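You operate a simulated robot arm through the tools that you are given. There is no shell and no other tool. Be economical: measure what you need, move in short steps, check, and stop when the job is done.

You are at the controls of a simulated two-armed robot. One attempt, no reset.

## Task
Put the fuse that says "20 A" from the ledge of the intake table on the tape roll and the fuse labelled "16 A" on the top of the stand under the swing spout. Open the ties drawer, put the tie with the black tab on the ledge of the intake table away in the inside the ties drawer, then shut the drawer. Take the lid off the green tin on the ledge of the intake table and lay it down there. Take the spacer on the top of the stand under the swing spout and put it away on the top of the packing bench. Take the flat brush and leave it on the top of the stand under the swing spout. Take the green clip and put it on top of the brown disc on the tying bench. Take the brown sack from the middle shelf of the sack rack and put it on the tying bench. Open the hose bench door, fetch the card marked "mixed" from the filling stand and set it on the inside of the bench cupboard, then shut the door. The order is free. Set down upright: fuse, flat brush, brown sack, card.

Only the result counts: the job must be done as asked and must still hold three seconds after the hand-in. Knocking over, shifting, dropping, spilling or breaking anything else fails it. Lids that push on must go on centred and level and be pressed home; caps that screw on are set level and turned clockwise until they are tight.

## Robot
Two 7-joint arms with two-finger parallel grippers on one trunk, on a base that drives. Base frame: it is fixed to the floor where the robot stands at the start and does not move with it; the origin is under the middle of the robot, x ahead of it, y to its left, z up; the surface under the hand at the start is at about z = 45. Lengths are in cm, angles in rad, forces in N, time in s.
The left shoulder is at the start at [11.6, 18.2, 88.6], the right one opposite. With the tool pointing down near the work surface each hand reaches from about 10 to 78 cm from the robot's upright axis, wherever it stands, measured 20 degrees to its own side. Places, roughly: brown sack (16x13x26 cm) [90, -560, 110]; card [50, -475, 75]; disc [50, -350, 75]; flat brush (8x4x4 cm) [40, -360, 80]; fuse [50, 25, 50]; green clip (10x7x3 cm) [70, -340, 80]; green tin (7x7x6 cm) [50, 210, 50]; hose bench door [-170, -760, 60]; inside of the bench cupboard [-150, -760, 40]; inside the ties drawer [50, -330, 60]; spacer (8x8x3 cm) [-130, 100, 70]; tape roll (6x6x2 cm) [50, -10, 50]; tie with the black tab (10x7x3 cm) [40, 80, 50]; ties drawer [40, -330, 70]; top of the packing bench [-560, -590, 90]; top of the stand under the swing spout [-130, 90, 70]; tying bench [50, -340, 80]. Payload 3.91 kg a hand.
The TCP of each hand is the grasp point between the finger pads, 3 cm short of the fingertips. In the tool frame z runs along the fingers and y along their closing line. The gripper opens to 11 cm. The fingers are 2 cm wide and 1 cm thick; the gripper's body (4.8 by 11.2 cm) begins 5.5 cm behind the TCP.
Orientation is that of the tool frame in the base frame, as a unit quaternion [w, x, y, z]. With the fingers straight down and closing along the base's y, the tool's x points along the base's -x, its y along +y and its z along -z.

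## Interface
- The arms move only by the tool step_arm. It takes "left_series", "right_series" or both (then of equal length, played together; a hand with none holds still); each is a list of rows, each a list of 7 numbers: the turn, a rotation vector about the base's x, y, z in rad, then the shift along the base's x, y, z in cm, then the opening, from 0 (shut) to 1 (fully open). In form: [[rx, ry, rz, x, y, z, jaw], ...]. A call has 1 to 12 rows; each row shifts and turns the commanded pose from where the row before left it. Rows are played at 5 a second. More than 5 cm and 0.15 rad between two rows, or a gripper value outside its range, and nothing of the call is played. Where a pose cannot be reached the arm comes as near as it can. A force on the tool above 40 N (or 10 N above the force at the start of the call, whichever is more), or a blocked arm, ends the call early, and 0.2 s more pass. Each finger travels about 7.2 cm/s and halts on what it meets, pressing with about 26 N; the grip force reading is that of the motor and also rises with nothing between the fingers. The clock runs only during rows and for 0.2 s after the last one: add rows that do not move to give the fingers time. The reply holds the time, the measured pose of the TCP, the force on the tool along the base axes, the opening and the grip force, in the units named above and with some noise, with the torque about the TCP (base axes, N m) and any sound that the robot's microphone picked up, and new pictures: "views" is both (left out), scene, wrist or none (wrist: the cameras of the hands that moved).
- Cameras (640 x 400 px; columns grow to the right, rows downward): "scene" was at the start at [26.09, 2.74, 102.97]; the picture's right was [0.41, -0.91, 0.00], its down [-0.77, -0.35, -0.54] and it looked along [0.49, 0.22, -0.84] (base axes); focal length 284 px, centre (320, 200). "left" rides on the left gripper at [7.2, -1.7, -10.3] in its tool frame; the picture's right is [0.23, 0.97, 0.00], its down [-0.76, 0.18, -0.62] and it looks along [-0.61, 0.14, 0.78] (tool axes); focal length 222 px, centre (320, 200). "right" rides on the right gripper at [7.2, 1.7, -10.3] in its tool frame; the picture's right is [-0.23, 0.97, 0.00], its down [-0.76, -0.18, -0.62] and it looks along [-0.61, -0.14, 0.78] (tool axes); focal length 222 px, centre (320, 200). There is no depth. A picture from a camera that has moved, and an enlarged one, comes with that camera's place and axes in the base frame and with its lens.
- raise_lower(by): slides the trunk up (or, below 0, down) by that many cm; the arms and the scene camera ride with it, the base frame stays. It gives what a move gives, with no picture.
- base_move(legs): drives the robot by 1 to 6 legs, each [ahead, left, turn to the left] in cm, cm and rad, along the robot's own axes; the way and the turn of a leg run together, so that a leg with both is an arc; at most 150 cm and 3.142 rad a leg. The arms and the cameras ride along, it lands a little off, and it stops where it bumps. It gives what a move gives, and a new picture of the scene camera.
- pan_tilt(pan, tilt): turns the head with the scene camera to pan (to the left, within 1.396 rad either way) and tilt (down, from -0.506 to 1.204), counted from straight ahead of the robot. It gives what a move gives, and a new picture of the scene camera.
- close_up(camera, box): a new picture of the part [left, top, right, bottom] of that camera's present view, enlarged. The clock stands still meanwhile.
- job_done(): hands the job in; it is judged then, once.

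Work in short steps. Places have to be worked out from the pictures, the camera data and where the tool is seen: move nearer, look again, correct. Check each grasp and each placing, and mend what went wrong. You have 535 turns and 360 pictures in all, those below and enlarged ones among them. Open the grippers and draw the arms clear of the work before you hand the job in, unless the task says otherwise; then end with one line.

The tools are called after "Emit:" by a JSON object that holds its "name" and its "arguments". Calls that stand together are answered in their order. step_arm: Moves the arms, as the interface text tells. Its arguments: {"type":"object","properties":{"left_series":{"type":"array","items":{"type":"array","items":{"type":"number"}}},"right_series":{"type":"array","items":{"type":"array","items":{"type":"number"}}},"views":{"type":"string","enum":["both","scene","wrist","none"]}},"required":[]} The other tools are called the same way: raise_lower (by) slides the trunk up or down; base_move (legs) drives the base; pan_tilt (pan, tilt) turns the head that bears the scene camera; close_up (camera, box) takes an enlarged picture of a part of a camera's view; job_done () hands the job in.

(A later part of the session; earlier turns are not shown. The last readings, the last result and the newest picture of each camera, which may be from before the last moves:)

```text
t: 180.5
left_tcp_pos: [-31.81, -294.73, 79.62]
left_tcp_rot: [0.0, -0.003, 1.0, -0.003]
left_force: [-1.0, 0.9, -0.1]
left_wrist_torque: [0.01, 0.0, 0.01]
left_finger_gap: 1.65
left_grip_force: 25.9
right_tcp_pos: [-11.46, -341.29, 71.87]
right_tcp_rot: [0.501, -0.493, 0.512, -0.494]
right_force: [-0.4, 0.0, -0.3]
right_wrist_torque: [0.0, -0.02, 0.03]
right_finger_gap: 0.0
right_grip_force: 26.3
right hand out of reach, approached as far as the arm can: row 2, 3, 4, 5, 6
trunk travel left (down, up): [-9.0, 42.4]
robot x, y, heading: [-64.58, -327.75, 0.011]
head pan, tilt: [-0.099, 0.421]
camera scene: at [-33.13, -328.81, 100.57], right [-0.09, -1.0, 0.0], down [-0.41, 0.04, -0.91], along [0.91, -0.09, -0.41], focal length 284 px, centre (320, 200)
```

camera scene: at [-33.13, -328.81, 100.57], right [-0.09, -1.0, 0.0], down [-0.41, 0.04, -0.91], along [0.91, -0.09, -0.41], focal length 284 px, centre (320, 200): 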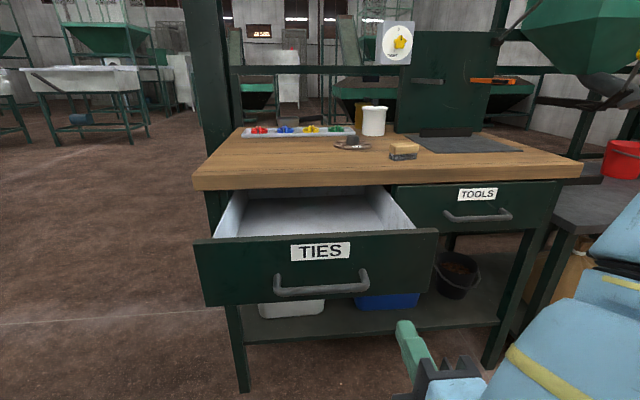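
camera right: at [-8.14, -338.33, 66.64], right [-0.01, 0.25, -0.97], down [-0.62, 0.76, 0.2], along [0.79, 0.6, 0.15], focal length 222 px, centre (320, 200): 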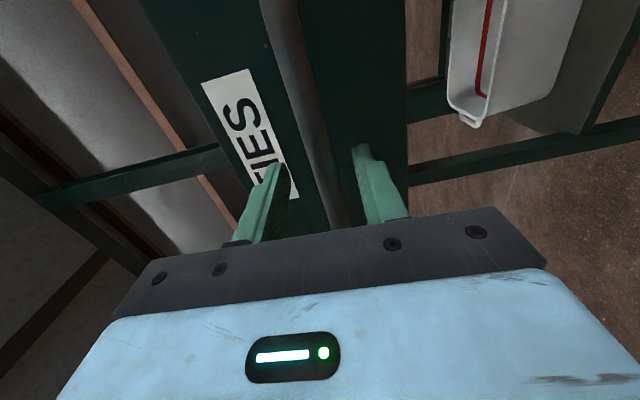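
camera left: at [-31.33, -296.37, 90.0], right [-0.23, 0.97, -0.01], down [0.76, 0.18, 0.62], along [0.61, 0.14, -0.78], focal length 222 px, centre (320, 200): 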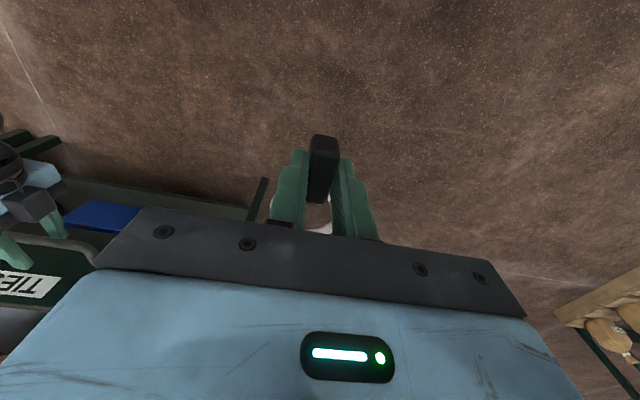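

I shift the base right 30 and ahead 22 so that the left hand can reach over the drawer with the right hand beside it.

Emit:
{"name": "base_move", "arguments": {"legs": [[0, -30, -0.008], [22, 0, 0]]}}

Emit:
{"name": "pan_tilt", "arguments": {"pan": 0.35, "tilt": 0.8}}

```text
t: 185.0
left_tcp_pos: [-9.42, -325.07, 79.7]
left_tcp_rot: [0.0, 0.001, 1.0, -0.003]
left_force: [0.1, 0.8, -0.2]
left_wrist_torque: [-0.02, 0.02, 0.0]
left_finger_gap: 1.65
left_grip_force: 25.7
right_tcp_pos: [10.72, -371.65, 71.87]
right_tcp_rot: [0.501, -0.492, 0.512, -0.495]
right_force: [0.7, 0.4, 0.5]
right_wrist_torque: [-0.01, -0.03, 0.02]
right_finger_gap: 0.01
right_grip_force: 25.9
trunk travel left (down, up): [-9.0, 42.4]
robot x, y, heading: [-42.87, -358.0, -0.001]
head pan, tilt: [-0.099, 0.421]
camera scene: at [-10.87, -359.19, 100.56], right [-0.1, -1.0, 0.0], down [-0.41, 0.04, -0.91], along [0.91, -0.09, -0.41], focal length 284 px, centre (320, 200)
```

scene: 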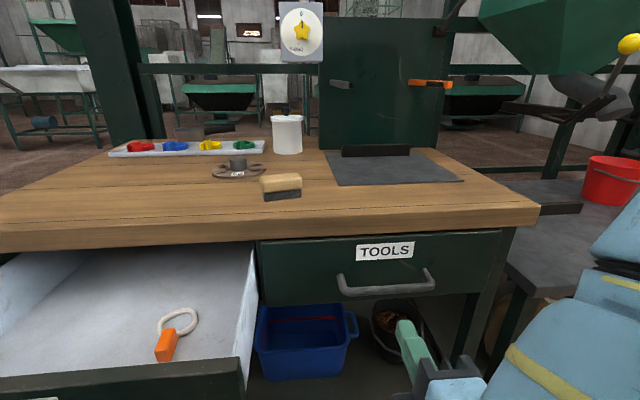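

```text
t: 185.9
left_tcp_pos: [-9.43, -325.24, 79.5]
left_tcp_rot: [0.0, 0.001, 1.0, -0.003]
left_force: [-0.3, 1.1, -0.7]
left_wrist_torque: [-0.02, -0.02, 0.02]
left_finger_gap: 1.66
left_grip_force: 25.6
right_tcp_pos: [10.76, -371.67, 71.93]
right_tcp_rot: [0.501, -0.492, 0.513, -0.494]
right_force: [0.2, 0.7, -0.1]
right_wrist_torque: [0.0, 0.01, -0.02]
right_finger_gap: 0.0
right_grip_force: 26.2
trunk travel left (down, up): [-9.0, 42.4]
robot x, y, heading: [-42.76, -358.05, -0.005]
head pan, tilt: [0.351, 0.799]
camera scene: at [-12.52, -355.51, 97.26], right [0.34, -0.94, 0.0], down [-0.67, -0.25, -0.7], along [0.66, 0.24, -0.72], focal length 284 px, centre (320, 200)
```

scene: 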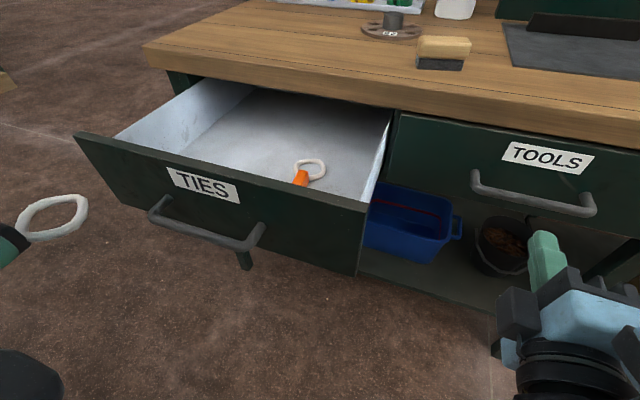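

The drawer interior is clear on its left side. I move the left hand over it at [17,-321], high first.

Emit:
{"name": "step_arm", "arguments": {"left_series": [[0, 0, 0, 0, 0, 4, 0], [0, 0, 0, 3, 0.5, 3, 0], [0, 0, 0, 4.7, 0.7, 0, 0], [0, 0, 0, 4.7, 0.7, 0, 0], [0, 0, 0, 4.7, 0.7, 0, 0], [0, 0, 0, 4.7, 0.7, 0, 0], [0, 0, 0, 4.6, 0.7, 0, 0], [0, 0, 0, 0, 0, 0, 0]]}}

```text
t: 187.7
left_tcp_pos: [16.99, -321.09, 86.62]
left_tcp_rot: [0.001, 0.001, 1.0, -0.002]
left_force: [-0.7, -0.5, -0.7]
left_wrist_torque: [0.06, 0.01, -0.03]
left_finger_gap: 1.63
left_grip_force: 26.5
right_tcp_pos: [10.74, -371.79, 71.88]
right_tcp_rot: [0.501, -0.492, 0.512, -0.495]
right_force: [-0.8, 0.9, -0.1]
right_wrist_torque: [-0.01, 0.02, -0.02]
right_finger_gap: 0.02
right_grip_force: 25.7
trunk travel left (down, up): [-9.0, 42.4]
robot x, y, heading: [-42.71, -357.93, 0.001]
head pan, tilt: [0.351, 0.799]
camera scene: at [-12.55, -355.5, 97.26], right [0.34, -0.94, 0.0], down [-0.67, -0.25, -0.7], along [0.65, 0.24, -0.72], focal length 284 px, centre (320, 200)
camera left: at [9.72, -322.84, 96.95], right [-0.23, 0.97, 0.0], down [0.76, 0.18, 0.62], along [0.61, 0.14, -0.78], focal length 222 px, centre (320, 200)
```

scene: 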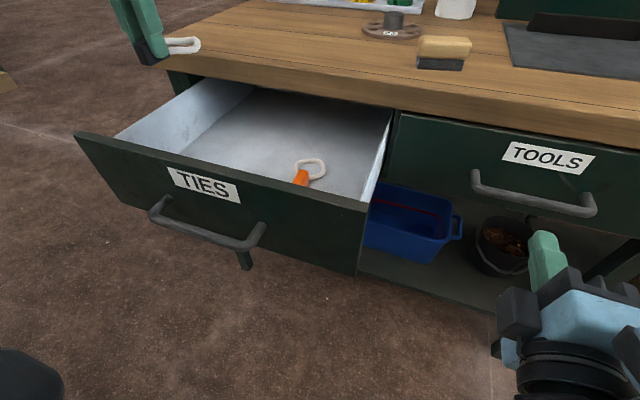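
left: 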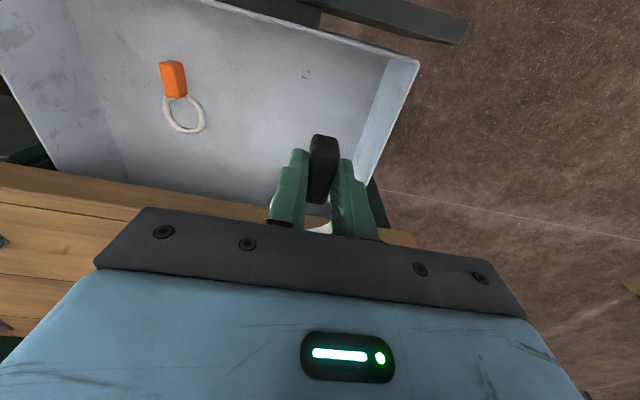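

I shift 4 cm toward the drawer's middle and descend into it.

Emit:
{"name": "step_arm", "arguments": {"left_series": [[0, 0, 0, 0, -4, 0, 0], [0, 0, 0, 0, 0, -4, 0], [0, 0, 0, 0, 0, -4, 0], [0, 0, 0, 0, 0, -4, 0], [0, 0, 0, 0, 0, -3, 0], [0, 0, 0, 0, 0, -1, 0], [0, 0, 0, 0, 0, -0.5, 0], [0, 0, 0, 0, 0, -0.5, 0], [0, 0, 0, 0, 0, 0, 0]]}}

```text
t: 189.7
left_tcp_pos: [17.01, -325.06, 69.52]
left_tcp_rot: [0.0, 0.001, 1.0, -0.003]
left_force: [0.9, -0.2, 0.4]
left_wrist_torque: [0.02, -0.05, 0.01]
left_finger_gap: 1.67
left_grip_force: 26.4
right_tcp_pos: [10.79, -371.79, 71.83]
right_tcp_rot: [0.5, -0.492, 0.512, -0.496]
right_force: [-0.4, -0.7, -0.2]
right_wrist_torque: [-0.04, 0.0, 0.0]
right_finger_gap: 0.0
right_grip_force: 26.2
trunk travel left (down, up): [-9.0, 42.4]
robot x, y, heading: [-42.45, -358.14, -0.002]
head pan, tilt: [0.351, 0.799]
camera scene: at [-12.53, -355.5, 97.26], right [0.34, -0.94, 0.0], down [-0.67, -0.25, -0.7], along [0.65, 0.24, -0.72], focal length 284 px, centre (320, 200)
camera left: at [9.66, -326.65, 79.93], right [-0.23, 0.97, 0.0], down [0.76, 0.18, 0.62], along [0.61, 0.14, -0.78], focal length 222 px, centre (320, 200)
```

scene: 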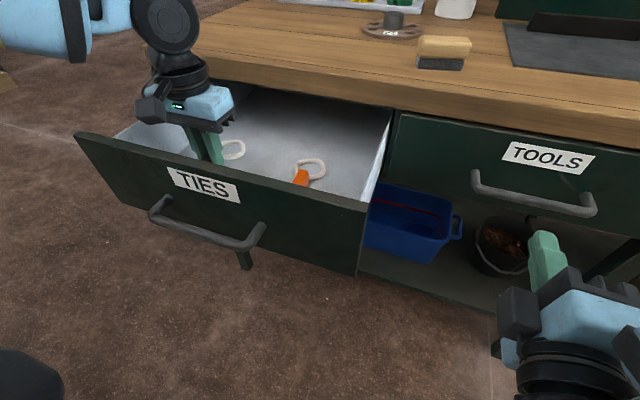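
left: 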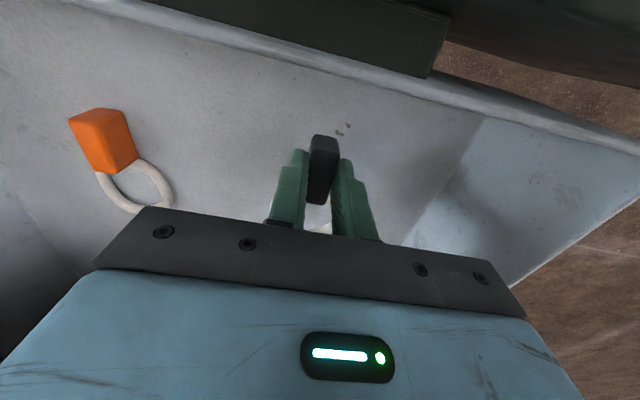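

Still free; continue down in small steps to contact.

Emit:
{"name": "step_arm", "arguments": {"left_series": [[0, 0, 0, 0, 0, -0.6, 0], [0, 0, 0, 0, 0, -0.6, 0], [0, 0, 0, 0, 0, -0.5, 0], [0, 0, 0, 0, 0, -0.4, 0], [0, 0, 0, 0, 0, 0, 0]], "views": "none"}}

```text
t: 190.9
left_tcp_pos: [16.83, -325.12, 67.56]
left_tcp_rot: [0.001, 0.001, 1.0, -0.002]
left_force: [-0.5, -0.2, 0.5]
left_wrist_torque: [0.0, -0.03, -0.01]
left_finger_gap: 1.66
left_grip_force: 26.4
right_tcp_pos: [10.76, -371.76, 71.97]
right_tcp_rot: [0.5, -0.491, 0.512, -0.496]
right_force: [0.5, 0.7, 0.1]
right_wrist_torque: [0.01, 0.0, -0.04]
right_finger_gap: 0.0
right_grip_force: 26.2
trunk travel left (down, up): [-9.0, 42.4]
robot x, y, heading: [-42.48, -358.02, -0.002]
head pan, tilt: [0.351, 0.799]
```

Emit:
{"name": "step_arm", "arguments": {"left_series": [[0, 0, 0, 0, 0, -0.5, 0], [0, 0, 0, 0, 0, -0.5, 0], [0, 0, 0, 0, 0, -0.4, 0], [0, 0, 0, 0, 0, -0.4, 0], [0, 0, 0, 0, 0, 0, 0]], "views": "scene"}}

```text
t: 191.8
left_tcp_pos: [17.21, -325.22, 66.71]
left_tcp_rot: [0.007, 0.0, 1.0, -0.003]
left_force: [0.6, 1.9, 15.2]
left_wrist_torque: [0.06, 0.25, -0.02]
left_finger_gap: 1.67
left_grip_force: 25.7
right_tcp_pos: [10.66, -371.8, 71.79]
right_tcp_rot: [0.501, -0.491, 0.512, -0.495]
right_force: [-0.4, -0.7, 0.7]
right_wrist_torque: [0.04, 0.02, -0.02]
right_finger_gap: 0.0
right_grip_force: 26.0
trunk travel left (down, up): [-9.0, 42.4]
robot x, y, heading: [-41.98, -358.07, 0.0]
head pan, tilt: [0.351, 0.799]
stopped in row 4 (left hand): the force on the tool passed its limit at 44 N (the readings are from after the stop); the commanded pose is now the measured one
camera scene: at [-12.55, -355.49, 97.26], right [0.34, -0.94, 0.0], down [-0.67, -0.25, -0.7], along [0.65, 0.24, -0.72], focal length 284 px, centre (320, 200)
```

scene: 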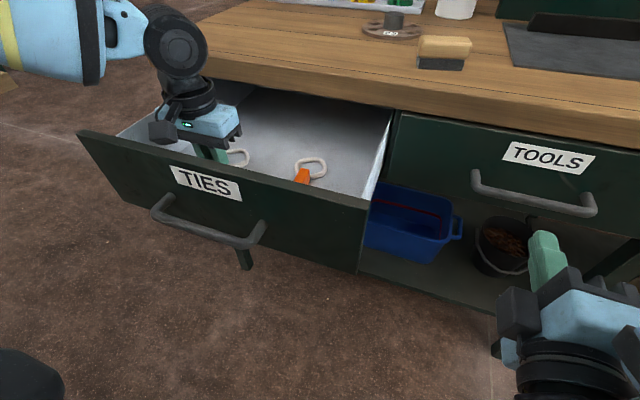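

On the drawer floor. Release and rise.

Emit:
{"name": "step_arm", "arguments": {"left_series": [[0, 0, 0, 0, 0, 0.3, 0], [0, 0, 0, 0, 0, 0, 0.3], [0, 0, 0, 0, 0, 0, 0.4], [0, 0, 0, 0, 0, 4, 0.4], [0, 0, 0, 0, 0, 4, 0.4], [0, 0, 0, 0, 0, 4.5, 0.4], [0, 0, 0, 0, 0, 4.5, 0.4], [0, 0, 0, -4, 0, 2, 0.4], [0, 0, 0, -4.5, 0, 0, 0.4], [0, 0, 0, -4.5, 0, 0, 0.4], [0, 0, 0, -4.5, 0, 0, 0.4], [0, 0, 0, -4.5, 0, 0, 0.4]]}}

```text
t: 194.4
left_tcp_pos: [-4.9, -325.11, 85.78]
left_tcp_rot: [0.005, -0.002, 1.0, -0.002]
left_force: [0.2, 0.4, 0.4]
left_wrist_torque: [0.0, 0.02, 0.0]
left_finger_gap: 4.37
left_grip_force: 0.1
right_tcp_pos: [10.71, -371.58, 71.89]
right_tcp_rot: [0.501, -0.491, 0.512, -0.496]
right_force: [-1.2, -0.2, 0.6]
right_wrist_torque: [-0.02, 0.0, 0.0]
right_finger_gap: 0.0
right_grip_force: 25.7
trunk travel left (down, up): [-9.0, 42.4]
robot x, y, heading: [-42.3, -358.15, 0.004]
head pan, tilt: [0.351, 0.799]
camera scene: at [-12.56, -355.46, 97.27], right [0.34, -0.94, 0.0], down [-0.67, -0.25, -0.7], along [0.65, 0.24, -0.72], focal length 284 px, centre (320, 200)
camera left: at [-12.25, -326.82, 96.03], right [-0.23, 0.97, -0.01], down [0.76, 0.18, 0.63], along [0.61, 0.14, -0.78], focal length 222 px, centre (320, 200)
```

scene: 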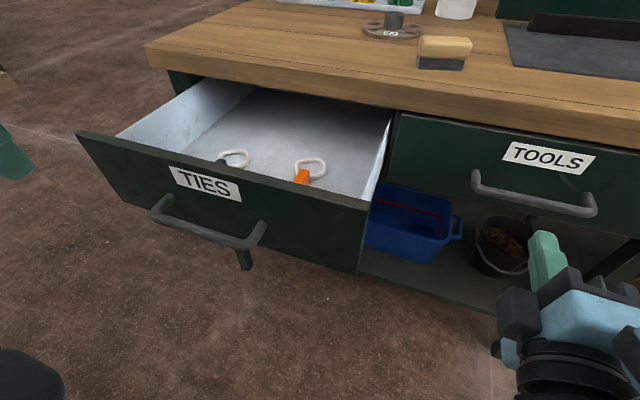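
left: 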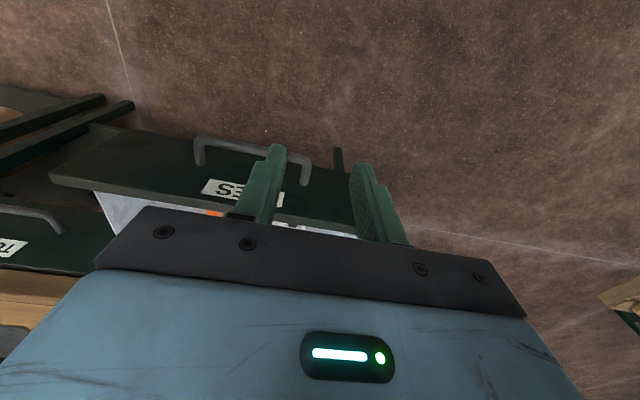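

The tie is in the drawer. I back up 15, slide left 40 so that the right fist faces the drawer front, then push it forward.

Emit:
{"name": "base_move", "arguments": {"legs": [[-16, 0, 0], [0, 40, 0]]}}

```text
t: 199.4
left_tcp_pos: [-21.24, -285.45, 85.8]
left_tcp_rot: [0.005, -0.002, 1.0, -0.001]
left_force: [0.6, 0.6, -0.7]
left_wrist_torque: [-0.02, 0.0, 0.02]
left_finger_gap: 4.42
left_grip_force: 0.0
right_tcp_pos: [-5.62, -331.9, 71.68]
right_tcp_rot: [0.501, -0.492, 0.512, -0.495]
right_force: [0.2, -0.2, -0.1]
right_wrist_torque: [0.0, 0.0, 0.03]
right_finger_gap: 0.0
right_grip_force: 26.3
trunk travel left (down, up): [-9.0, 42.4]
robot x, y, heading: [-58.82, -318.63, 0.002]
head pan, tilt: [0.351, 0.799]
camera scene: at [-28.84, -315.79, 97.26], right [0.35, -0.94, 0.0], down [-0.67, -0.25, -0.7], along [0.65, 0.24, -0.72], focal length 284 px, centre (320, 200)
```

scene: 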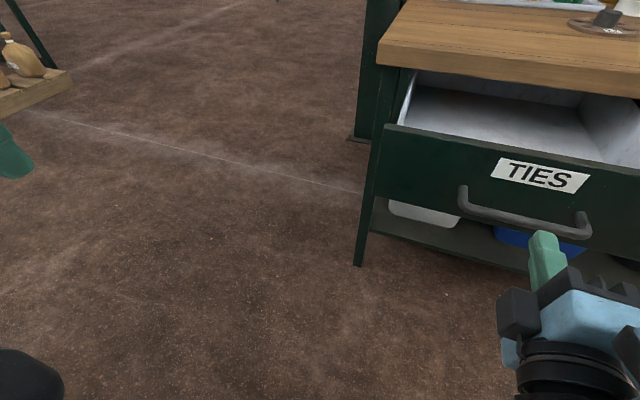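

Drive forward to push the drawer in (first 27 cm), then look.

Emit:
{"name": "base_move", "arguments": {"legs": [[27, 0, 0]]}}

Emit:
{"name": "pan_tilt", "arguments": {"pan": -0.2, "tilt": 0.8}}

```text
t: 201.4
left_tcp_pos: [5.74, -285.38, 85.72]
left_tcp_rot: [0.005, -0.003, 1.0, -0.002]
left_force: [1.1, 0.4, -0.6]
left_wrist_torque: [0.01, 0.0, -0.03]
left_finger_gap: 4.39
left_grip_force: 0.0
right_tcp_pos: [21.49, -331.84, 71.85]
right_tcp_rot: [0.501, -0.493, 0.512, -0.495]
right_force: [0.7, 0.2, 0.0]
right_wrist_torque: [-0.01, -0.02, -0.02]
right_finger_gap: 0.0
right_grip_force: 26.2
trunk travel left (down, up): [-9.0, 42.4]
robot x, y, heading: [-31.88, -318.09, 0.005]
head pan, tilt: [0.351, 0.799]
camera scene: at [-1.74, -315.64, 97.24], right [0.35, -0.94, 0.0], down [-0.67, -0.25, -0.7], along [0.65, 0.24, -0.72], focal length 284 px, centre (320, 200)
```

scene: 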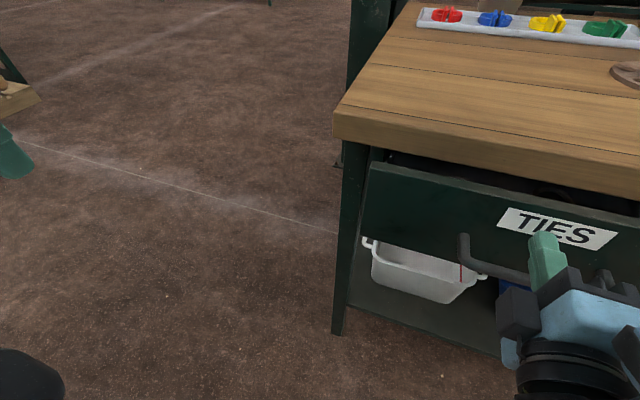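

```text
t: 202.3
left_tcp_pos: [5.84, -285.33, 85.77]
left_tcp_rot: [0.005, -0.003, 1.0, -0.002]
left_force: [0.0, -0.5, 0.2]
left_wrist_torque: [-0.01, 0.02, -0.01]
left_finger_gap: 4.4
left_grip_force: 0.1
right_tcp_pos: [21.66, -331.93, 71.88]
right_tcp_rot: [0.502, -0.493, 0.511, -0.494]
right_force: [0.5, 0.6, 0.2]
right_wrist_torque: [0.02, -0.02, 0.01]
right_finger_gap: 0.0
right_grip_force: 25.7
trunk travel left (down, up): [-9.0, 42.4]
robot x, y, heading: [-31.55, -317.95, 0.003]
head pan, tilt: [-0.201, 0.799]
camera scene: at [-1.43, -320.02, 97.26], right [-0.19, -0.98, 0.0], down [-0.7, 0.14, -0.7], along [0.68, -0.14, -0.72], focal length 284 px, centre (320, 200)
```

scene: 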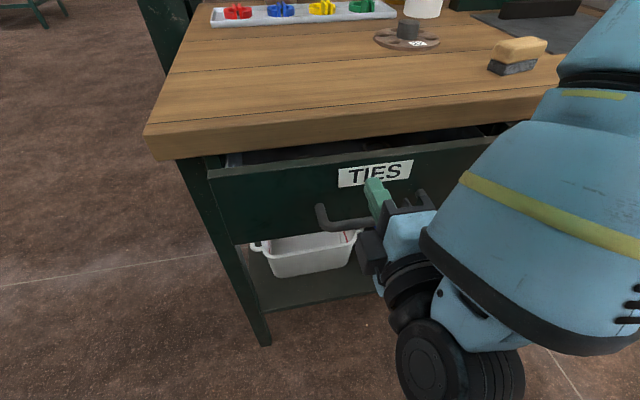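

Nearly closed, ~5 cm left. Push 7 more.

Emit:
{"name": "base_move", "arguments": {"legs": [[6, 0, 0]]}}

```text
t: 203.3
left_tcp_pos: [10.09, -285.37, 85.79]
left_tcp_rot: [0.005, -0.002, 1.0, -0.002]
left_force: [-0.5, 0.4, -0.5]
left_wrist_torque: [0.0, -0.02, 0.01]
left_finger_gap: 4.41
left_grip_force: 0.1
right_tcp_pos: [25.26, -331.71, 71.85]
right_tcp_rot: [0.503, -0.495, 0.51, -0.492]
right_force: [-3.1, -0.1, 1.2]
right_wrist_torque: [0.0, -0.08, -0.01]
right_finger_gap: 0.0
right_grip_force: 26.1
trunk travel left (down, up): [-9.0, 42.4]
robot x, y, heading: [-27.5, -318.39, 0.005]
head pan, tilt: [-0.201, 0.799]
stopped in leg 1: the force on the tool passed its limit at 124 N (the readings are from after the stop); the commanded pose is now the measured one
camera scene: at [2.8, -320.04, 97.26], right [-0.2, -0.98, 0.0], down [-0.7, 0.14, -0.7], along [0.68, -0.14, -0.72], focal length 284 px, centre (320, 200)
```

scene: 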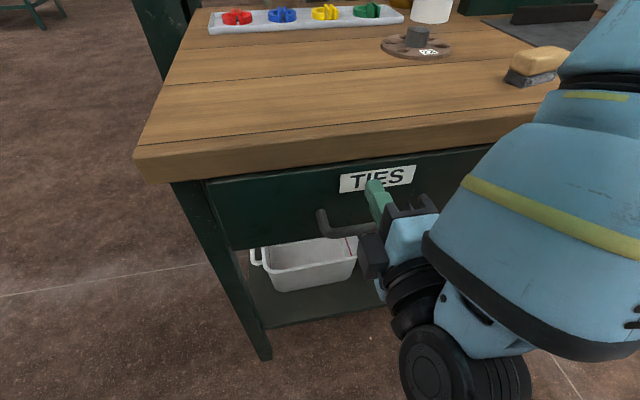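

The drawer is shut. Back off 35, turn the right hand down again and raise the trunk.

Emit:
{"name": "base_move", "arguments": {"legs": [[-35, 0, 0]]}}

Emit:
{"name": "raise_lower", "arguments": {"by": 16}}

Emit:
{"name": "step_arm", "arguments": {"right_series": [[0.0806, 0.0806, -0.0806, -1.2, 0, 0.5, 0.3], [0.0806, 0.0806, -0.0806, -1.2, 0, 0.5, 0.6], [0.0806, 0.0806, -0.0806, -1.2, 0, 0.5, 1], [0.0806, 0.0806, -0.0806, -1.2, 0, 0.5, 1], [0.0806, 0.0806, -0.0806, -1.2, 0, 0.5, 1], [0.0806, 0.0806, -0.0806, -1.2, 0, 0.5, 1], [0.0806, 0.0806, -0.0806, -1.2, 0, 0.5, 1], [0.0806, 0.0806, -0.0806, -1.2, 0, 0.5, 1], [0.0806, 0.0806, -0.0806, -1.2, 0, 0.5, 1], [0.0806, 0.0806, -0.0806, -1.2, 0, 0.5, 1], [0.0806, 0.0806, -0.0806, -1.2, 0, 0, 1]], "views": "none"}}

Emit:
{"name": "step_arm", "arguments": {"right_series": [[0.0806, 0.0806, -0.0806, -1.2, 0, 0, 1], [0.0806, 0.0806, -0.0806, -1.2, 0, 0, 1], [0.0806, 0.0806, -0.0806, -1.2, 0, 0, 1], [0.0806, 0.0806, -0.0806, -1.2, 0, 0, 1], [0, 0, 0, 0, 0, 0, 1]], "views": "scene"}}

```text
t: 205.6
left_tcp_pos: [-24.89, -285.4, 85.8]
left_tcp_rot: [0.005, -0.004, 1.0, -0.003]
left_force: [0.8, -0.6, 0.4]
left_wrist_torque: [0.02, -0.02, 0.0]
left_finger_gap: 4.39
left_grip_force: 0.1
right_tcp_pos: [-9.49, -331.68, 71.95]
right_tcp_rot: [0.505, -0.496, 0.508, -0.491]
right_force: [1.2, -0.3, 0.5]
right_wrist_torque: [0.0, -0.01, 0.01]
right_finger_gap: 0.0
right_grip_force: 26.0
trunk travel left (down, up): [-9.0, 42.4]
robot x, y, heading: [-62.2, -318.65, 0.009]
head pan, tilt: [-0.201, 0.799]
camera scene: at [-31.97, -320.09, 97.27], right [-0.19, -0.98, 0.0], down [-0.7, 0.14, -0.7], along [0.68, -0.13, -0.72], focal length 284 px, centre (320, 200)
```

scene: 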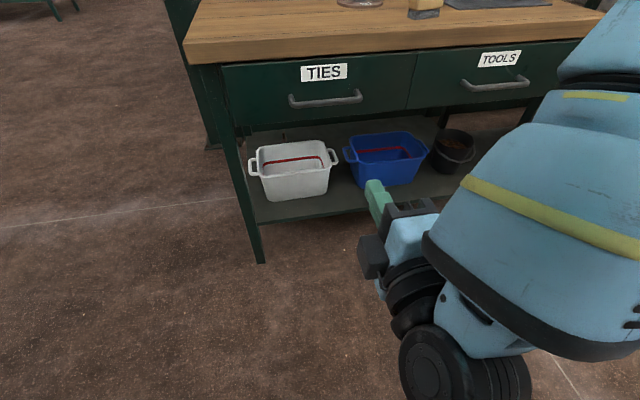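

```text
t: 207.4
left_tcp_pos: [-24.84, -285.47, 101.62]
left_tcp_rot: [0.005, -0.005, 1.0, -0.003]
left_force: [-0.7, 0.2, -0.5]
left_wrist_torque: [0.0, 0.03, -0.02]
left_finger_gap: 4.39
left_grip_force: 0.0
right_tcp_pos: [-12.42, -331.59, 94.55]
right_tcp_rot: [0.537, -0.459, 0.476, -0.524]
right_force: [-0.3, 0.2, -0.7]
right_wrist_torque: [-0.02, 0.0, -0.01]
right_finger_gap: 0.0
right_grip_force: 26.2
trunk travel left (down, up): [-25.0, 26.4]
robot x, y, heading: [-62.55, -318.54, 0.006]
head pan, tilt: [-0.201, 0.799]
```

```text
t: 209.8
left_tcp_pos: [-24.79, -285.47, 101.75]
left_tcp_rot: [0.005, -0.005, 1.0, -0.003]
left_force: [0.0, 0.4, -0.1]
left_wrist_torque: [0.0, 0.0, 0.0]
left_finger_gap: 4.43
left_grip_force: 0.0
right_tcp_pos: [-25.16, -331.43, 99.45]
right_tcp_rot: [0.169, -0.135, 0.952, -0.217]
right_force: [0.1, -0.2, 0.2]
right_wrist_torque: [0.0, -0.02, 0.02]
right_finger_gap: 10.99
right_grip_force: 0.1
right hand out of reach, approached as far as the arm can: row 1
trunk travel left (down, up): [-25.0, 26.4]
robot x, y, heading: [-61.95, -318.73, 0.006]
head pan, tilt: [-0.201, 0.799]
```

```text
t: 211.0
left_tcp_pos: [-24.89, -285.42, 101.68]
left_tcp_rot: [0.004, -0.005, 1.0, -0.003]
left_force: [0.0, -0.6, 0.6]
left_wrist_torque: [-0.01, 0.02, 0.0]
left_finger_gap: 4.42
left_grip_force: 0.1
right_tcp_pos: [-30.03, -331.33, 99.53]
right_tcp_rot: [-0.002, 0.015, 0.998, -0.063]
right_force: [-0.5, 0.9, 0.3]
right_wrist_torque: [0.0, 0.01, -0.02]
right_finger_gap: 10.98
right_grip_force: 0.0
trunk travel left (down, up): [-25.0, 26.4]
robot x, y, heading: [-61.96, -318.46, 0.009]
head pan, tilt: [-0.201, 0.799]
camera scene: at [-38.26, -320.13, 115.74], right [-0.19, -0.98, 0.0], down [-0.7, 0.14, -0.7], along [0.68, -0.13, -0.72], focal length 284 px, centre (320, 200)
```

scene: 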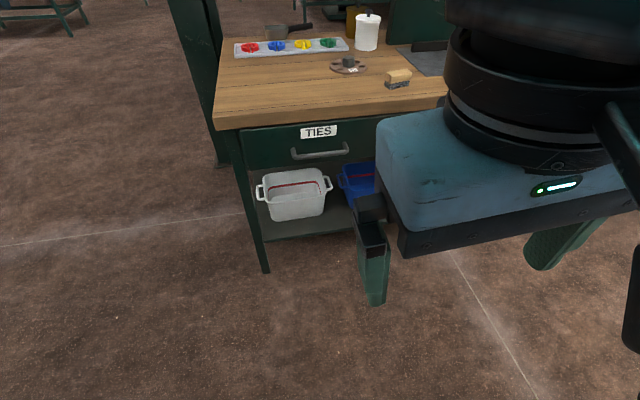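

Next the green clip, with the left hand. I level the right hand and move the base right 32 and ahead 30.

Emit:
{"name": "step_arm", "arguments": {"right_series": [[0.126, 0, 0.03, -1, -1, 0, 1], [0, 0, 0, -1, -3, 0, 1]], "views": "none"}}

Emit:
{"name": "base_move", "arguments": {"legs": [[0, -36, -0.007], [30, 0, 0]]}}

Emit:
{"name": "pan_tilt", "arguments": {"pan": 0.1, "tilt": 0.75}}

```text
t: 211.6
left_tcp_pos: [-24.88, -285.38, 101.75]
left_tcp_rot: [0.004, -0.005, 1.0, -0.002]
left_force: [0.2, 0.1, -0.1]
left_wrist_torque: [0.04, 0.0, -0.01]
left_finger_gap: 4.41
left_grip_force: 0.0
right_tcp_pos: [-32.01, -335.35, 99.48]
right_tcp_rot: [-0.001, -0.001, 1.0, 0.0]
right_force: [0.3, -1.0, 0.1]
right_wrist_torque: [0.04, -0.02, 0.02]
right_finger_gap: 10.99
right_grip_force: 0.1
trunk travel left (down, up): [-25.0, 26.4]
robot x, y, heading: [-62.29, -318.78, 0.01]
head pan, tilt: [-0.201, 0.799]
```

```text
t: 216.9
left_tcp_pos: [5.21, -321.47, 101.7]
left_tcp_rot: [0.003, -0.001, 1.0, -0.003]
left_force: [-0.2, 0.6, -0.1]
left_wrist_torque: [0.02, 0.03, 0.0]
left_finger_gap: 4.4
left_grip_force: 0.0
right_tcp_pos: [-2.4, -371.48, 99.58]
right_tcp_rot: [-0.001, 0.003, 1.0, 0.0]
right_force: [-0.5, -0.3, 1.0]
right_wrist_torque: [-0.03, -0.01, -0.02]
right_finger_gap: 10.99
right_grip_force: 0.1
trunk travel left (down, up): [-25.0, 26.4]
robot x, y, heading: [-32.07, -354.42, -0.002]
head pan, tilt: [-0.201, 0.799]
camera scene: at [-8.42, -356.21, 115.72], right [-0.2, -0.98, 0.0], down [-0.7, 0.14, -0.7], along [0.68, -0.14, -0.72], focal length 284 px, centre (320, 200)
```

scene: 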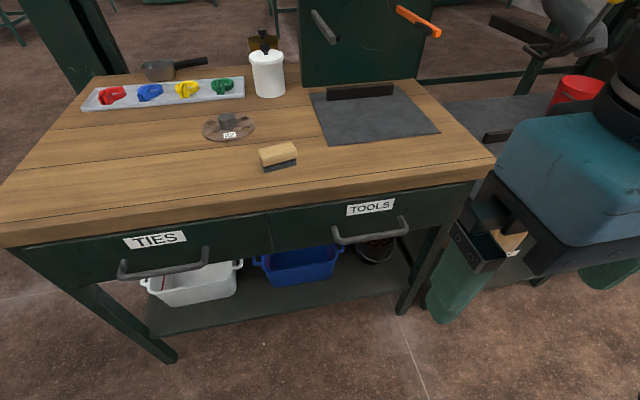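

```text
t: 217.7
left_tcp_pos: [5.12, -321.51, 101.6]
left_tcp_rot: [0.004, -0.002, 1.0, -0.003]
left_force: [-0.1, 0.1, 0.2]
left_wrist_torque: [0.02, 0.02, 0.03]
left_finger_gap: 4.41
left_grip_force: 0.1
right_tcp_pos: [-2.37, -371.59, 99.4]
right_tcp_rot: [-0.005, 0.005, 1.0, 0.0]
right_force: [-0.9, 0.2, 0.0]
right_wrist_torque: [0.04, 0.0, 0.01]
right_finger_gap: 10.99
right_grip_force: 0.1
trunk travel left (down, up): [-25.0, 26.4]
robot x, y, heading: [-32.44, -354.64, 0.004]
head pan, tilt: [0.099, 0.75]
camera scene: at [-8.0, -354.5, 116.34], right [0.01, -1.0, 0.0], down [-0.66, -0.01, -0.75], along [0.75, 0.01, -0.66], focal length 284 px, centre (320, 200)
```

scene: 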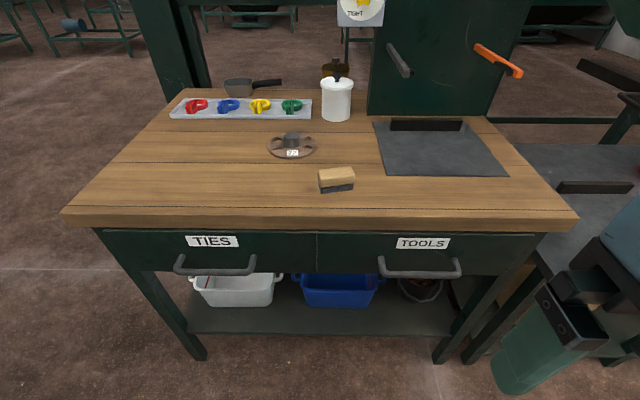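

Zoom on the clip and the disc.

Emit:
{"name": "close_up", "arguments": {"camera": "scene", "box": [160, 70, 360, 195]}}

```text
3.20 times, centred on (260, 132) of scene
camera zoom: at [-8.0, -354.5, 116.34], right [0.01, -1.0, 0.0], down [-0.66, -0.01, -0.75], along [0.75, 0.01, -0.66], focal length 908 px, centre (512, 416)
```

zoom: 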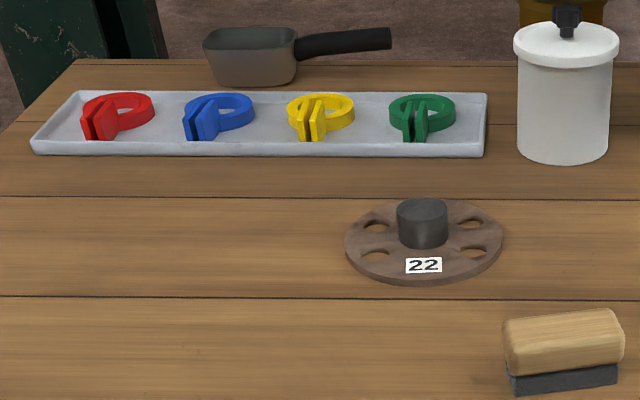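

Bench top works out to z≈82, with disc ≈[50,-347], green clip ≈[69,-346]. I move in: right 14 and ahead 22.

Emit:
{"name": "base_move", "arguments": {"legs": [[0, -14, 0], [22, 0, 0]]}}

```text
t: 220.9
left_tcp_pos: [27.22, -335.91, 101.76]
left_tcp_rot: [0.004, -0.001, 1.0, -0.003]
left_force: [-0.1, 1.0, 0.5]
left_wrist_torque: [0.03, 0.02, 0.01]
left_finger_gap: 4.37
left_grip_force: 0.0
right_tcp_pos: [19.66, -385.78, 99.61]
right_tcp_rot: [-0.003, 0.005, 1.0, 0.0]
right_force: [0.2, 0.4, -0.6]
right_wrist_torque: [0.02, -0.01, -0.02]
right_finger_gap: 11.03
right_grip_force: 0.1
trunk travel left (down, up): [-25.0, 26.4]
robot x, y, heading: [-10.57, -369.11, -0.003]
head pan, tilt: [0.099, 0.75]
camera scene: at [14.07, -368.81, 116.42], right [0.01, -1.0, 0.0], down [-0.66, -0.01, -0.75], along [0.75, 0.01, -0.66], focal length 284 px, centre (320, 200)
```

scene: 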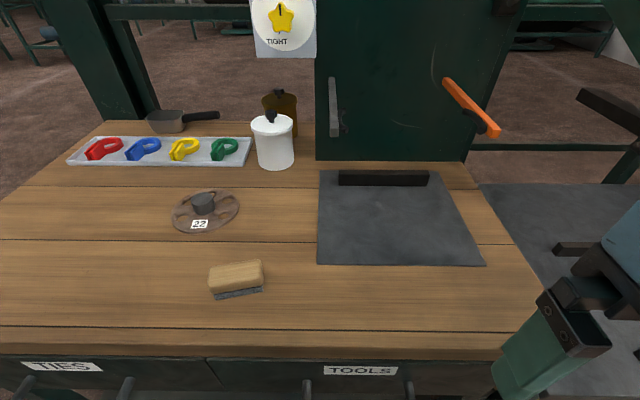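

I extend the left hand above the green clip at [65,-347.5], staying high.

Emit:
{"name": "step_arm", "arguments": {"left_series": [[0, 0, 0, 4.2, -1.3, 0, 0.5], [0, 0, 0, 4.2, -1.3, 0, 0.5], [0, 0, 0, 4.2, -1.3, 0, 0.5], [0, 0, 0, 4.2, -1.3, 0, 0.5], [0, 0, 0, 4.2, -1.3, 0, 0.5], [0, 0, 0, 4.2, -1.3, 0, 0.5], [0, 0, 0, 4.2, -1.3, 0, 0.5], [0, 0, 0, 4.2, -1.3, 0, 0.5], [0, 0, 0, 4.2, -1.2, 0, 0.5], [0, 0, 0, 0, 0, 0, 0.5]]}}

```text
t: 223.1
left_tcp_pos: [52.13, -341.39, 99.92]
left_tcp_rot: [0.004, -0.001, 1.0, -0.003]
left_force: [0.2, -0.3, -0.3]
left_wrist_torque: [-0.01, 0.0, -0.01]
left_finger_gap: 5.5
left_grip_force: 0.0
left hand out of reach, approached as far as the arm can: row 6, 7, 8, 9
right_tcp_pos: [19.72, -385.75, 99.55]
right_tcp_rot: [-0.005, 0.007, 1.0, 0.001]
right_force: [-0.8, -0.2, -0.4]
right_wrist_torque: [0.0, 0.03, 0.03]
right_finger_gap: 10.99
right_grip_force: 0.0
trunk travel left (down, up): [-25.0, 26.4]
robot x, y, heading: [-10.34, -369.09, 0.003]
head pan, tilt: [0.099, 0.75]
camera scene: at [14.03, -368.63, 116.46], right [0.03, -1.0, 0.0], down [-0.65, -0.02, -0.76], along [0.76, 0.03, -0.65], focal length 284 px, centre (320, 200)
camera left: at [44.92, -342.89, 110.17], right [-0.23, 0.97, -0.01], down [0.76, 0.18, 0.63], along [0.61, 0.14, -0.78], focal length 222 px, centre (320, 200)
```

scene: 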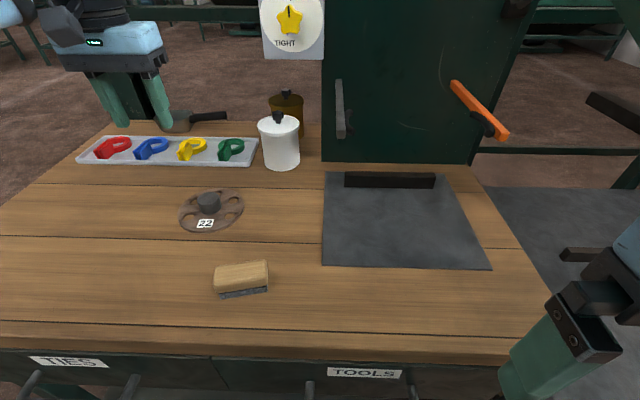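
left: 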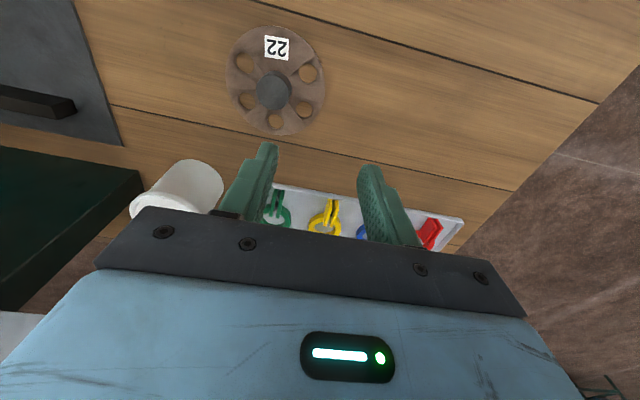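

I need a higher shoulder for this reach: raise the trunk 18.

Emit:
{"name": "raise_lower", "arguments": {"by": 18}}

Emit:
{"name": "step_arm", "arguments": {"left_series": [[0, 0, 0, 0, 0, -4, 0.5], [0, 0, 0, 0, 0, -5, 0.5], [0, 0, 0, 0, 0, -5, 0.5], [0, 0, 0, 0, 0, -4, 0.5], [0, 0, 0, 4, -1, 0, 0.5], [0, 0, 0, 4, -1, 0, 0.5], [0, 0, 0, 4, -1, 0, 0.5], [0, 0, 0, 0, 0, 0, 0.5]]}}

```text
t: 225.1
left_tcp_pos: [47.72, -341.07, 128.85]
left_tcp_rot: [0.107, -0.001, 0.994, -0.002]
left_force: [0.0, -0.4, 0.4]
left_wrist_torque: [0.0, 0.01, -0.01]
left_finger_gap: 5.52
left_grip_force: 0.1
right_tcp_pos: [19.59, -385.73, 117.44]
right_tcp_rot: [-0.003, 0.006, 1.0, 0.0]
right_force: [0.4, 0.1, 0.8]
right_wrist_torque: [0.02, 0.03, 0.01]
right_finger_gap: 11.0
right_grip_force: 0.1
trunk travel left (down, up): [-43.0, 8.4]
robot x, y, heading: [-10.34, -368.53, 0.004]
head pan, tilt: [0.099, 0.75]
```

```text
t: 226.9
left_tcp_pos: [54.22, -342.77, 111.16]
left_tcp_rot: [0.108, 0.0, 0.994, -0.003]
left_force: [0.3, -0.2, -0.6]
left_wrist_torque: [-0.01, -0.03, 0.02]
left_finger_gap: 5.49
left_grip_force: 0.1
left hand out of reach, approached as far as the arm can: row 6, 7
right_tcp_pos: [19.82, -385.67, 117.52]
right_tcp_rot: [-0.004, 0.006, 1.0, 0.0]
right_force: [1.1, 0.1, -0.8]
right_wrist_torque: [0.0, -0.01, -0.03]
right_finger_gap: 10.98
right_grip_force: 0.1
trunk travel left (down, up): [-43.0, 8.4]
robot x, y, heading: [-10.06, -368.35, -0.001]
head pan, tilt: [0.099, 0.75]
camera scene: at [7.85, -368.05, 135.21], right [0.1, -1.0, 0.0], down [-0.68, -0.07, -0.73], along [0.73, 0.07, -0.68], focal length 284 px, centre (320, 200)
camera left: at [44.98, -344.39, 119.77], right [-0.22, 0.97, -0.05], down [0.61, 0.18, 0.77], along [0.76, 0.14, -0.63], focal length 222 px, centre (320, 200)
```

scene: 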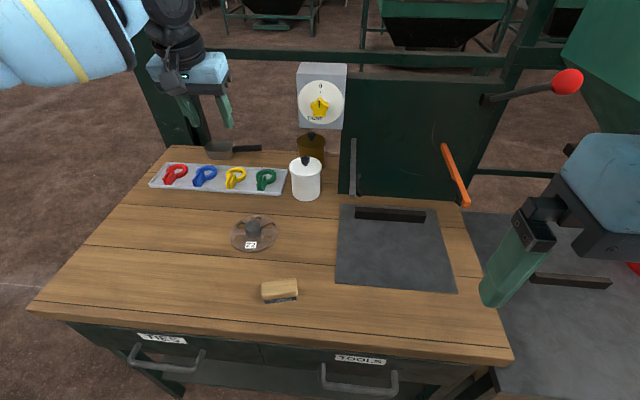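
left: 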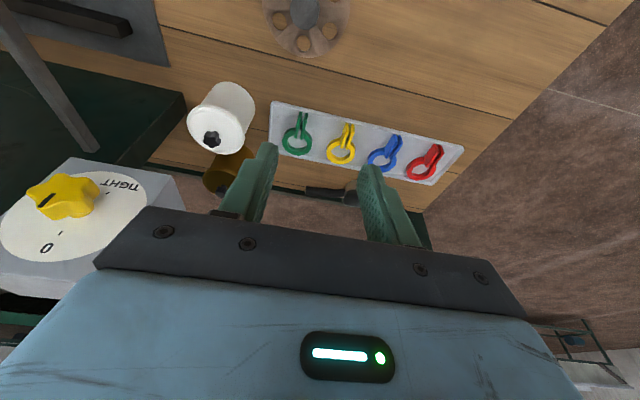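

Good view. I come down to z≈96 where reach is longest, then extend toward the clip.

Emit:
{"name": "step_arm", "arguments": {"left_series": [[0, 0, 0, 0, 0, -5, 0.5], [0, 0, 0, 0, 0, -5, 0.5], [0, 0, 0, 0, 0, -4, 0.5], [0, 0, 0, 2, 0, 0, 0.5], [0, 0, 0, 2, 0, 0, 0.5], [0, 0, 0, 2, 0, 0, 0.5], [0, 0, 0, 0, 0, 0, 0.5]]}}

```text
t: 228.5
left_tcp_pos: [56.46, -341.09, 97.14]
left_tcp_rot: [0.108, -0.001, 0.994, -0.002]
left_force: [0.4, -0.6, -0.5]
left_wrist_torque: [-0.04, -0.01, 0.0]
left_finger_gap: 5.5
left_grip_force: 0.1
left hand out of reach, approached as far as the arm can: row 4, 5, 6
right_tcp_pos: [19.69, -385.77, 117.49]
right_tcp_rot: [-0.003, 0.005, 1.0, 0.001]
right_force: [-0.6, 0.0, -0.6]
right_wrist_torque: [-0.01, -0.01, -0.02]
right_finger_gap: 11.01
right_grip_force: 0.1
trunk travel left (down, up): [-43.0, 8.4]
robot x, y, heading: [-10.26, -368.6, 0.001]
head pan, tilt: [0.099, 0.75]
camera scene: at [7.72, -368.1, 135.23], right [0.1, -1.0, 0.0], down [-0.68, -0.07, -0.73], along [0.73, 0.07, -0.68], focal length 284 px, centre (320, 200)
camera left: at [47.24, -342.78, 105.62], right [-0.22, 0.97, -0.05], down [0.61, 0.18, 0.77], along [0.76, 0.14, -0.63], focal length 222 px, centre (320, 200)
```

scene: 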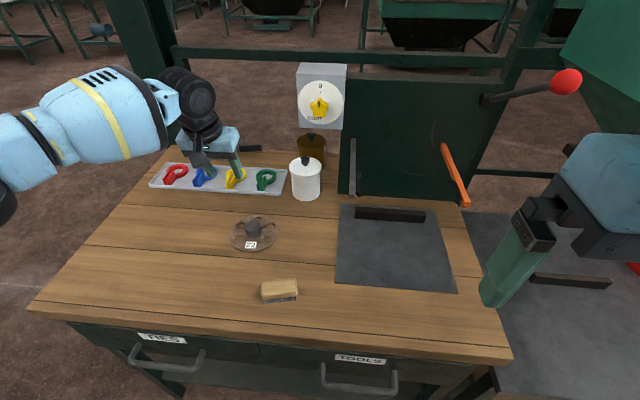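
left: 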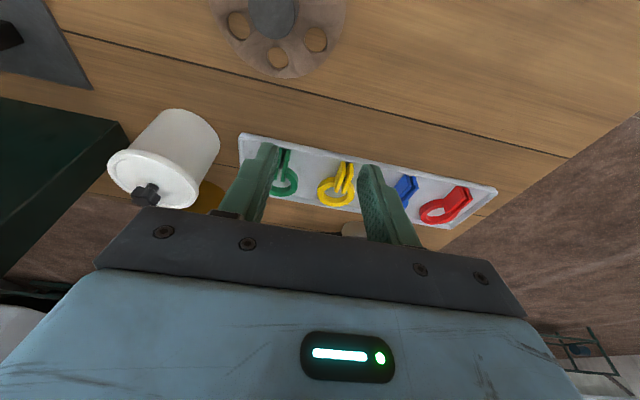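

Need ~9 cm more. I drive ahead in two small legs.

Emit:
{"name": "base_move", "arguments": {"legs": [[5, 0, 0], [4, 0, 0]]}}

Emit:
{"name": "step_arm", "arguments": {"left_series": [[0, 0, 0, 0, -2, -1, 0.5], [0, 0, 0, 0, -1, -1, 0.5], [0, 0, 0, 0, 0, 0, 0.5]], "views": "wrist"}}

```text
t: 229.9
left_tcp_pos: [65.4, -341.17, 97.09]
left_tcp_rot: [0.109, -0.001, 0.994, -0.001]
left_force: [0.4, 0.2, 0.5]
left_wrist_torque: [0.01, 0.01, 0.02]
left_finger_gap: 5.52
left_grip_force: 0.0
right_tcp_pos: [28.61, -385.81, 117.52]
right_tcp_rot: [-0.003, 0.004, 1.0, 0.001]
right_force: [-0.5, 0.2, -1.2]
right_wrist_torque: [-0.02, 0.02, 0.01]
right_finger_gap: 11.01
right_grip_force: 0.0
trunk travel left (down, up): [-43.0, 8.4]
robot x, y, heading: [-1.26, -368.44, 0.0]
head pan, tilt: [0.099, 0.75]
camera scene: at [16.67, -368.11, 135.23], right [0.1, -1.0, 0.0], down [-0.68, -0.07, -0.73], along [0.73, 0.07, -0.68], focal length 284 px, centre (320, 200)
```

scene: 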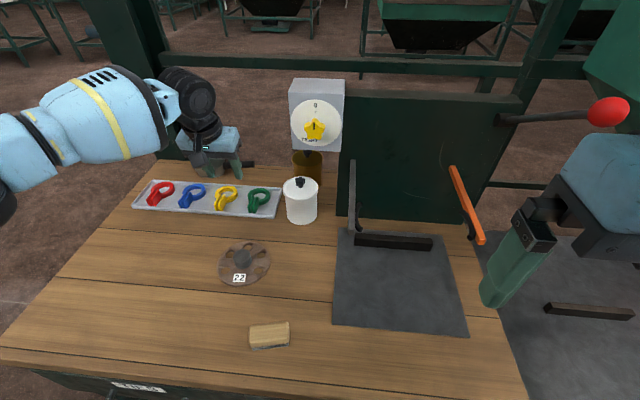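

```text
t: 230.7
left_tcp_pos: [64.16, -343.47, 95.24]
left_tcp_rot: [0.11, -0.001, 0.994, -0.003]
left_force: [-0.1, 0.4, 0.3]
left_wrist_torque: [-0.03, 0.02, 0.01]
left_finger_gap: 5.5
left_grip_force: 0.1
left hand out of reach, approached as far as the arm can: row 1, 2
right_tcp_pos: [28.52, -385.81, 117.45]
right_tcp_rot: [-0.003, 0.005, 1.0, 0.001]
right_force: [0.7, 0.9, -0.3]
right_wrist_torque: [-0.03, 0.0, -0.02]
right_finger_gap: 10.98
right_grip_force: 0.0
trunk travel left (down, up): [-43.0, 8.4]
robot x, y, heading: [-1.55, -369.17, 0.001]
head pan, tilt: [0.099, 0.75]
camera left: at [54.77, -345.11, 103.73], right [-0.22, 0.97, -0.06], down [0.61, 0.18, 0.77], along [0.76, 0.14, -0.63], focal length 222 px, centre (320, 200)
```

left: 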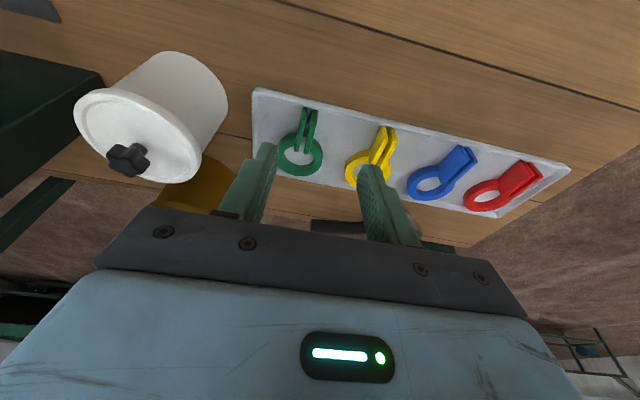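

Robot fits at x≈-1.5. Tab centre ≈[67,-344.7]. I descend toward [66.2,-344.7,88].

Emit:
{"name": "step_arm", "arguments": {"left_series": [[0, 0, 0, 0.5, -0.4, -2.5, 0.5], [0, 0, 0, 0.5, -0.4, -2.5, 0.5], [0, 0, 0, 1, -0.4, -2, 0.5], [0, 0, 0, 0, 0, 0, 0.5]], "views": "wrist"}}

```text
t: 231.7
left_tcp_pos: [63.07, -342.84, 88.87]
left_tcp_rot: [0.109, -0.001, 0.994, -0.004]
left_force: [-1.2, 0.0, 0.6]
left_wrist_torque: [0.02, 0.0, 0.01]
left_finger_gap: 5.49
left_grip_force: 0.1
left hand out of reach, approached as far as the arm can: row 1, 2, 3
right_tcp_pos: [28.62, -385.68, 117.41]
right_tcp_rot: [-0.002, 0.005, 1.0, 0.001]
right_force: [-0.7, 0.1, 0.2]
right_wrist_torque: [-0.01, 0.0, -0.02]
right_finger_gap: 10.99
right_grip_force: 0.0
trunk travel left (down, up): [-43.0, 8.4]
robot x, y, heading: [-1.44, -368.51, -0.001]
head pan, tilt: [0.099, 0.75]
camera left: at [53.8, -344.5, 97.52], right [-0.22, 0.97, -0.06], down [0.61, 0.18, 0.77], along [0.76, 0.14, -0.63], focal length 222 px, centre (320, 200)
```

left: 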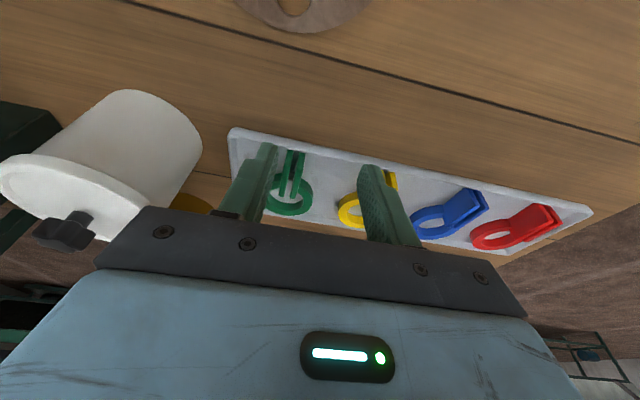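

The tilt seems to hit a wrist limit. I turn the hand back to vertical and then extend.

Emit:
{"name": "step_arm", "arguments": {"left_series": [[0, 0, 0, 0, 0, 2, 0.5], [0, 0.11, 0, 0, 0, 0, 0.5], [0, 0.108, 0, 0, 0, 0, 0.5], [0, 0, 0, 1.5, -0.8, 0, 0.5], [0, 0, 0, 1.5, -0.8, 0, 0.5], [0, 0, 0, 0, 0, 0, 0.5]], "views": "wrist"}}

```text
t: 233.1
left_tcp_pos: [60.63, -341.62, 91.89]
left_tcp_rot: [0.0, -0.001, 1.0, -0.003]
left_force: [-0.3, 0.8, -0.8]
left_wrist_torque: [-0.01, -0.03, -0.04]
left_finger_gap: 5.51
left_grip_force: 0.0
left hand out of reach, approached as far as the arm can: row 2, 3, 4, 5
right_tcp_pos: [28.55, -385.85, 117.53]
right_tcp_rot: [-0.002, 0.005, 1.0, 0.001]
right_force: [0.3, -0.3, 0.7]
right_wrist_torque: [0.02, 0.02, 0.01]
right_finger_gap: 11.03
right_grip_force: 0.1
trunk travel left (down, up): [-43.0, 8.4]
robot x, y, heading: [-1.31, -368.59, -0.006]
head pan, tilt: [0.099, 0.75]
camera left: at [53.36, -343.16, 102.13], right [-0.23, 0.97, -0.01], down [0.76, 0.18, 0.62], along [0.61, 0.14, -0.78], focal length 222 px, centre (320, 200)
```

left: 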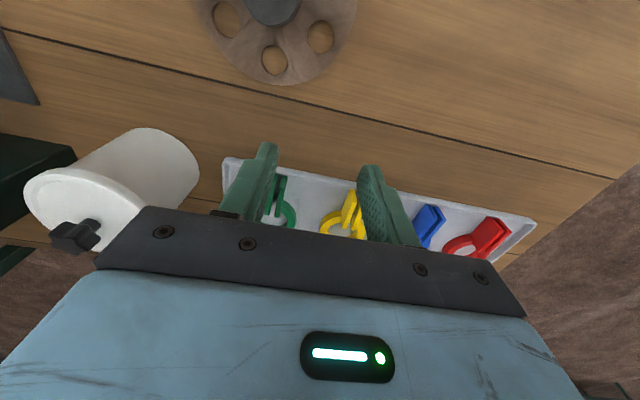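

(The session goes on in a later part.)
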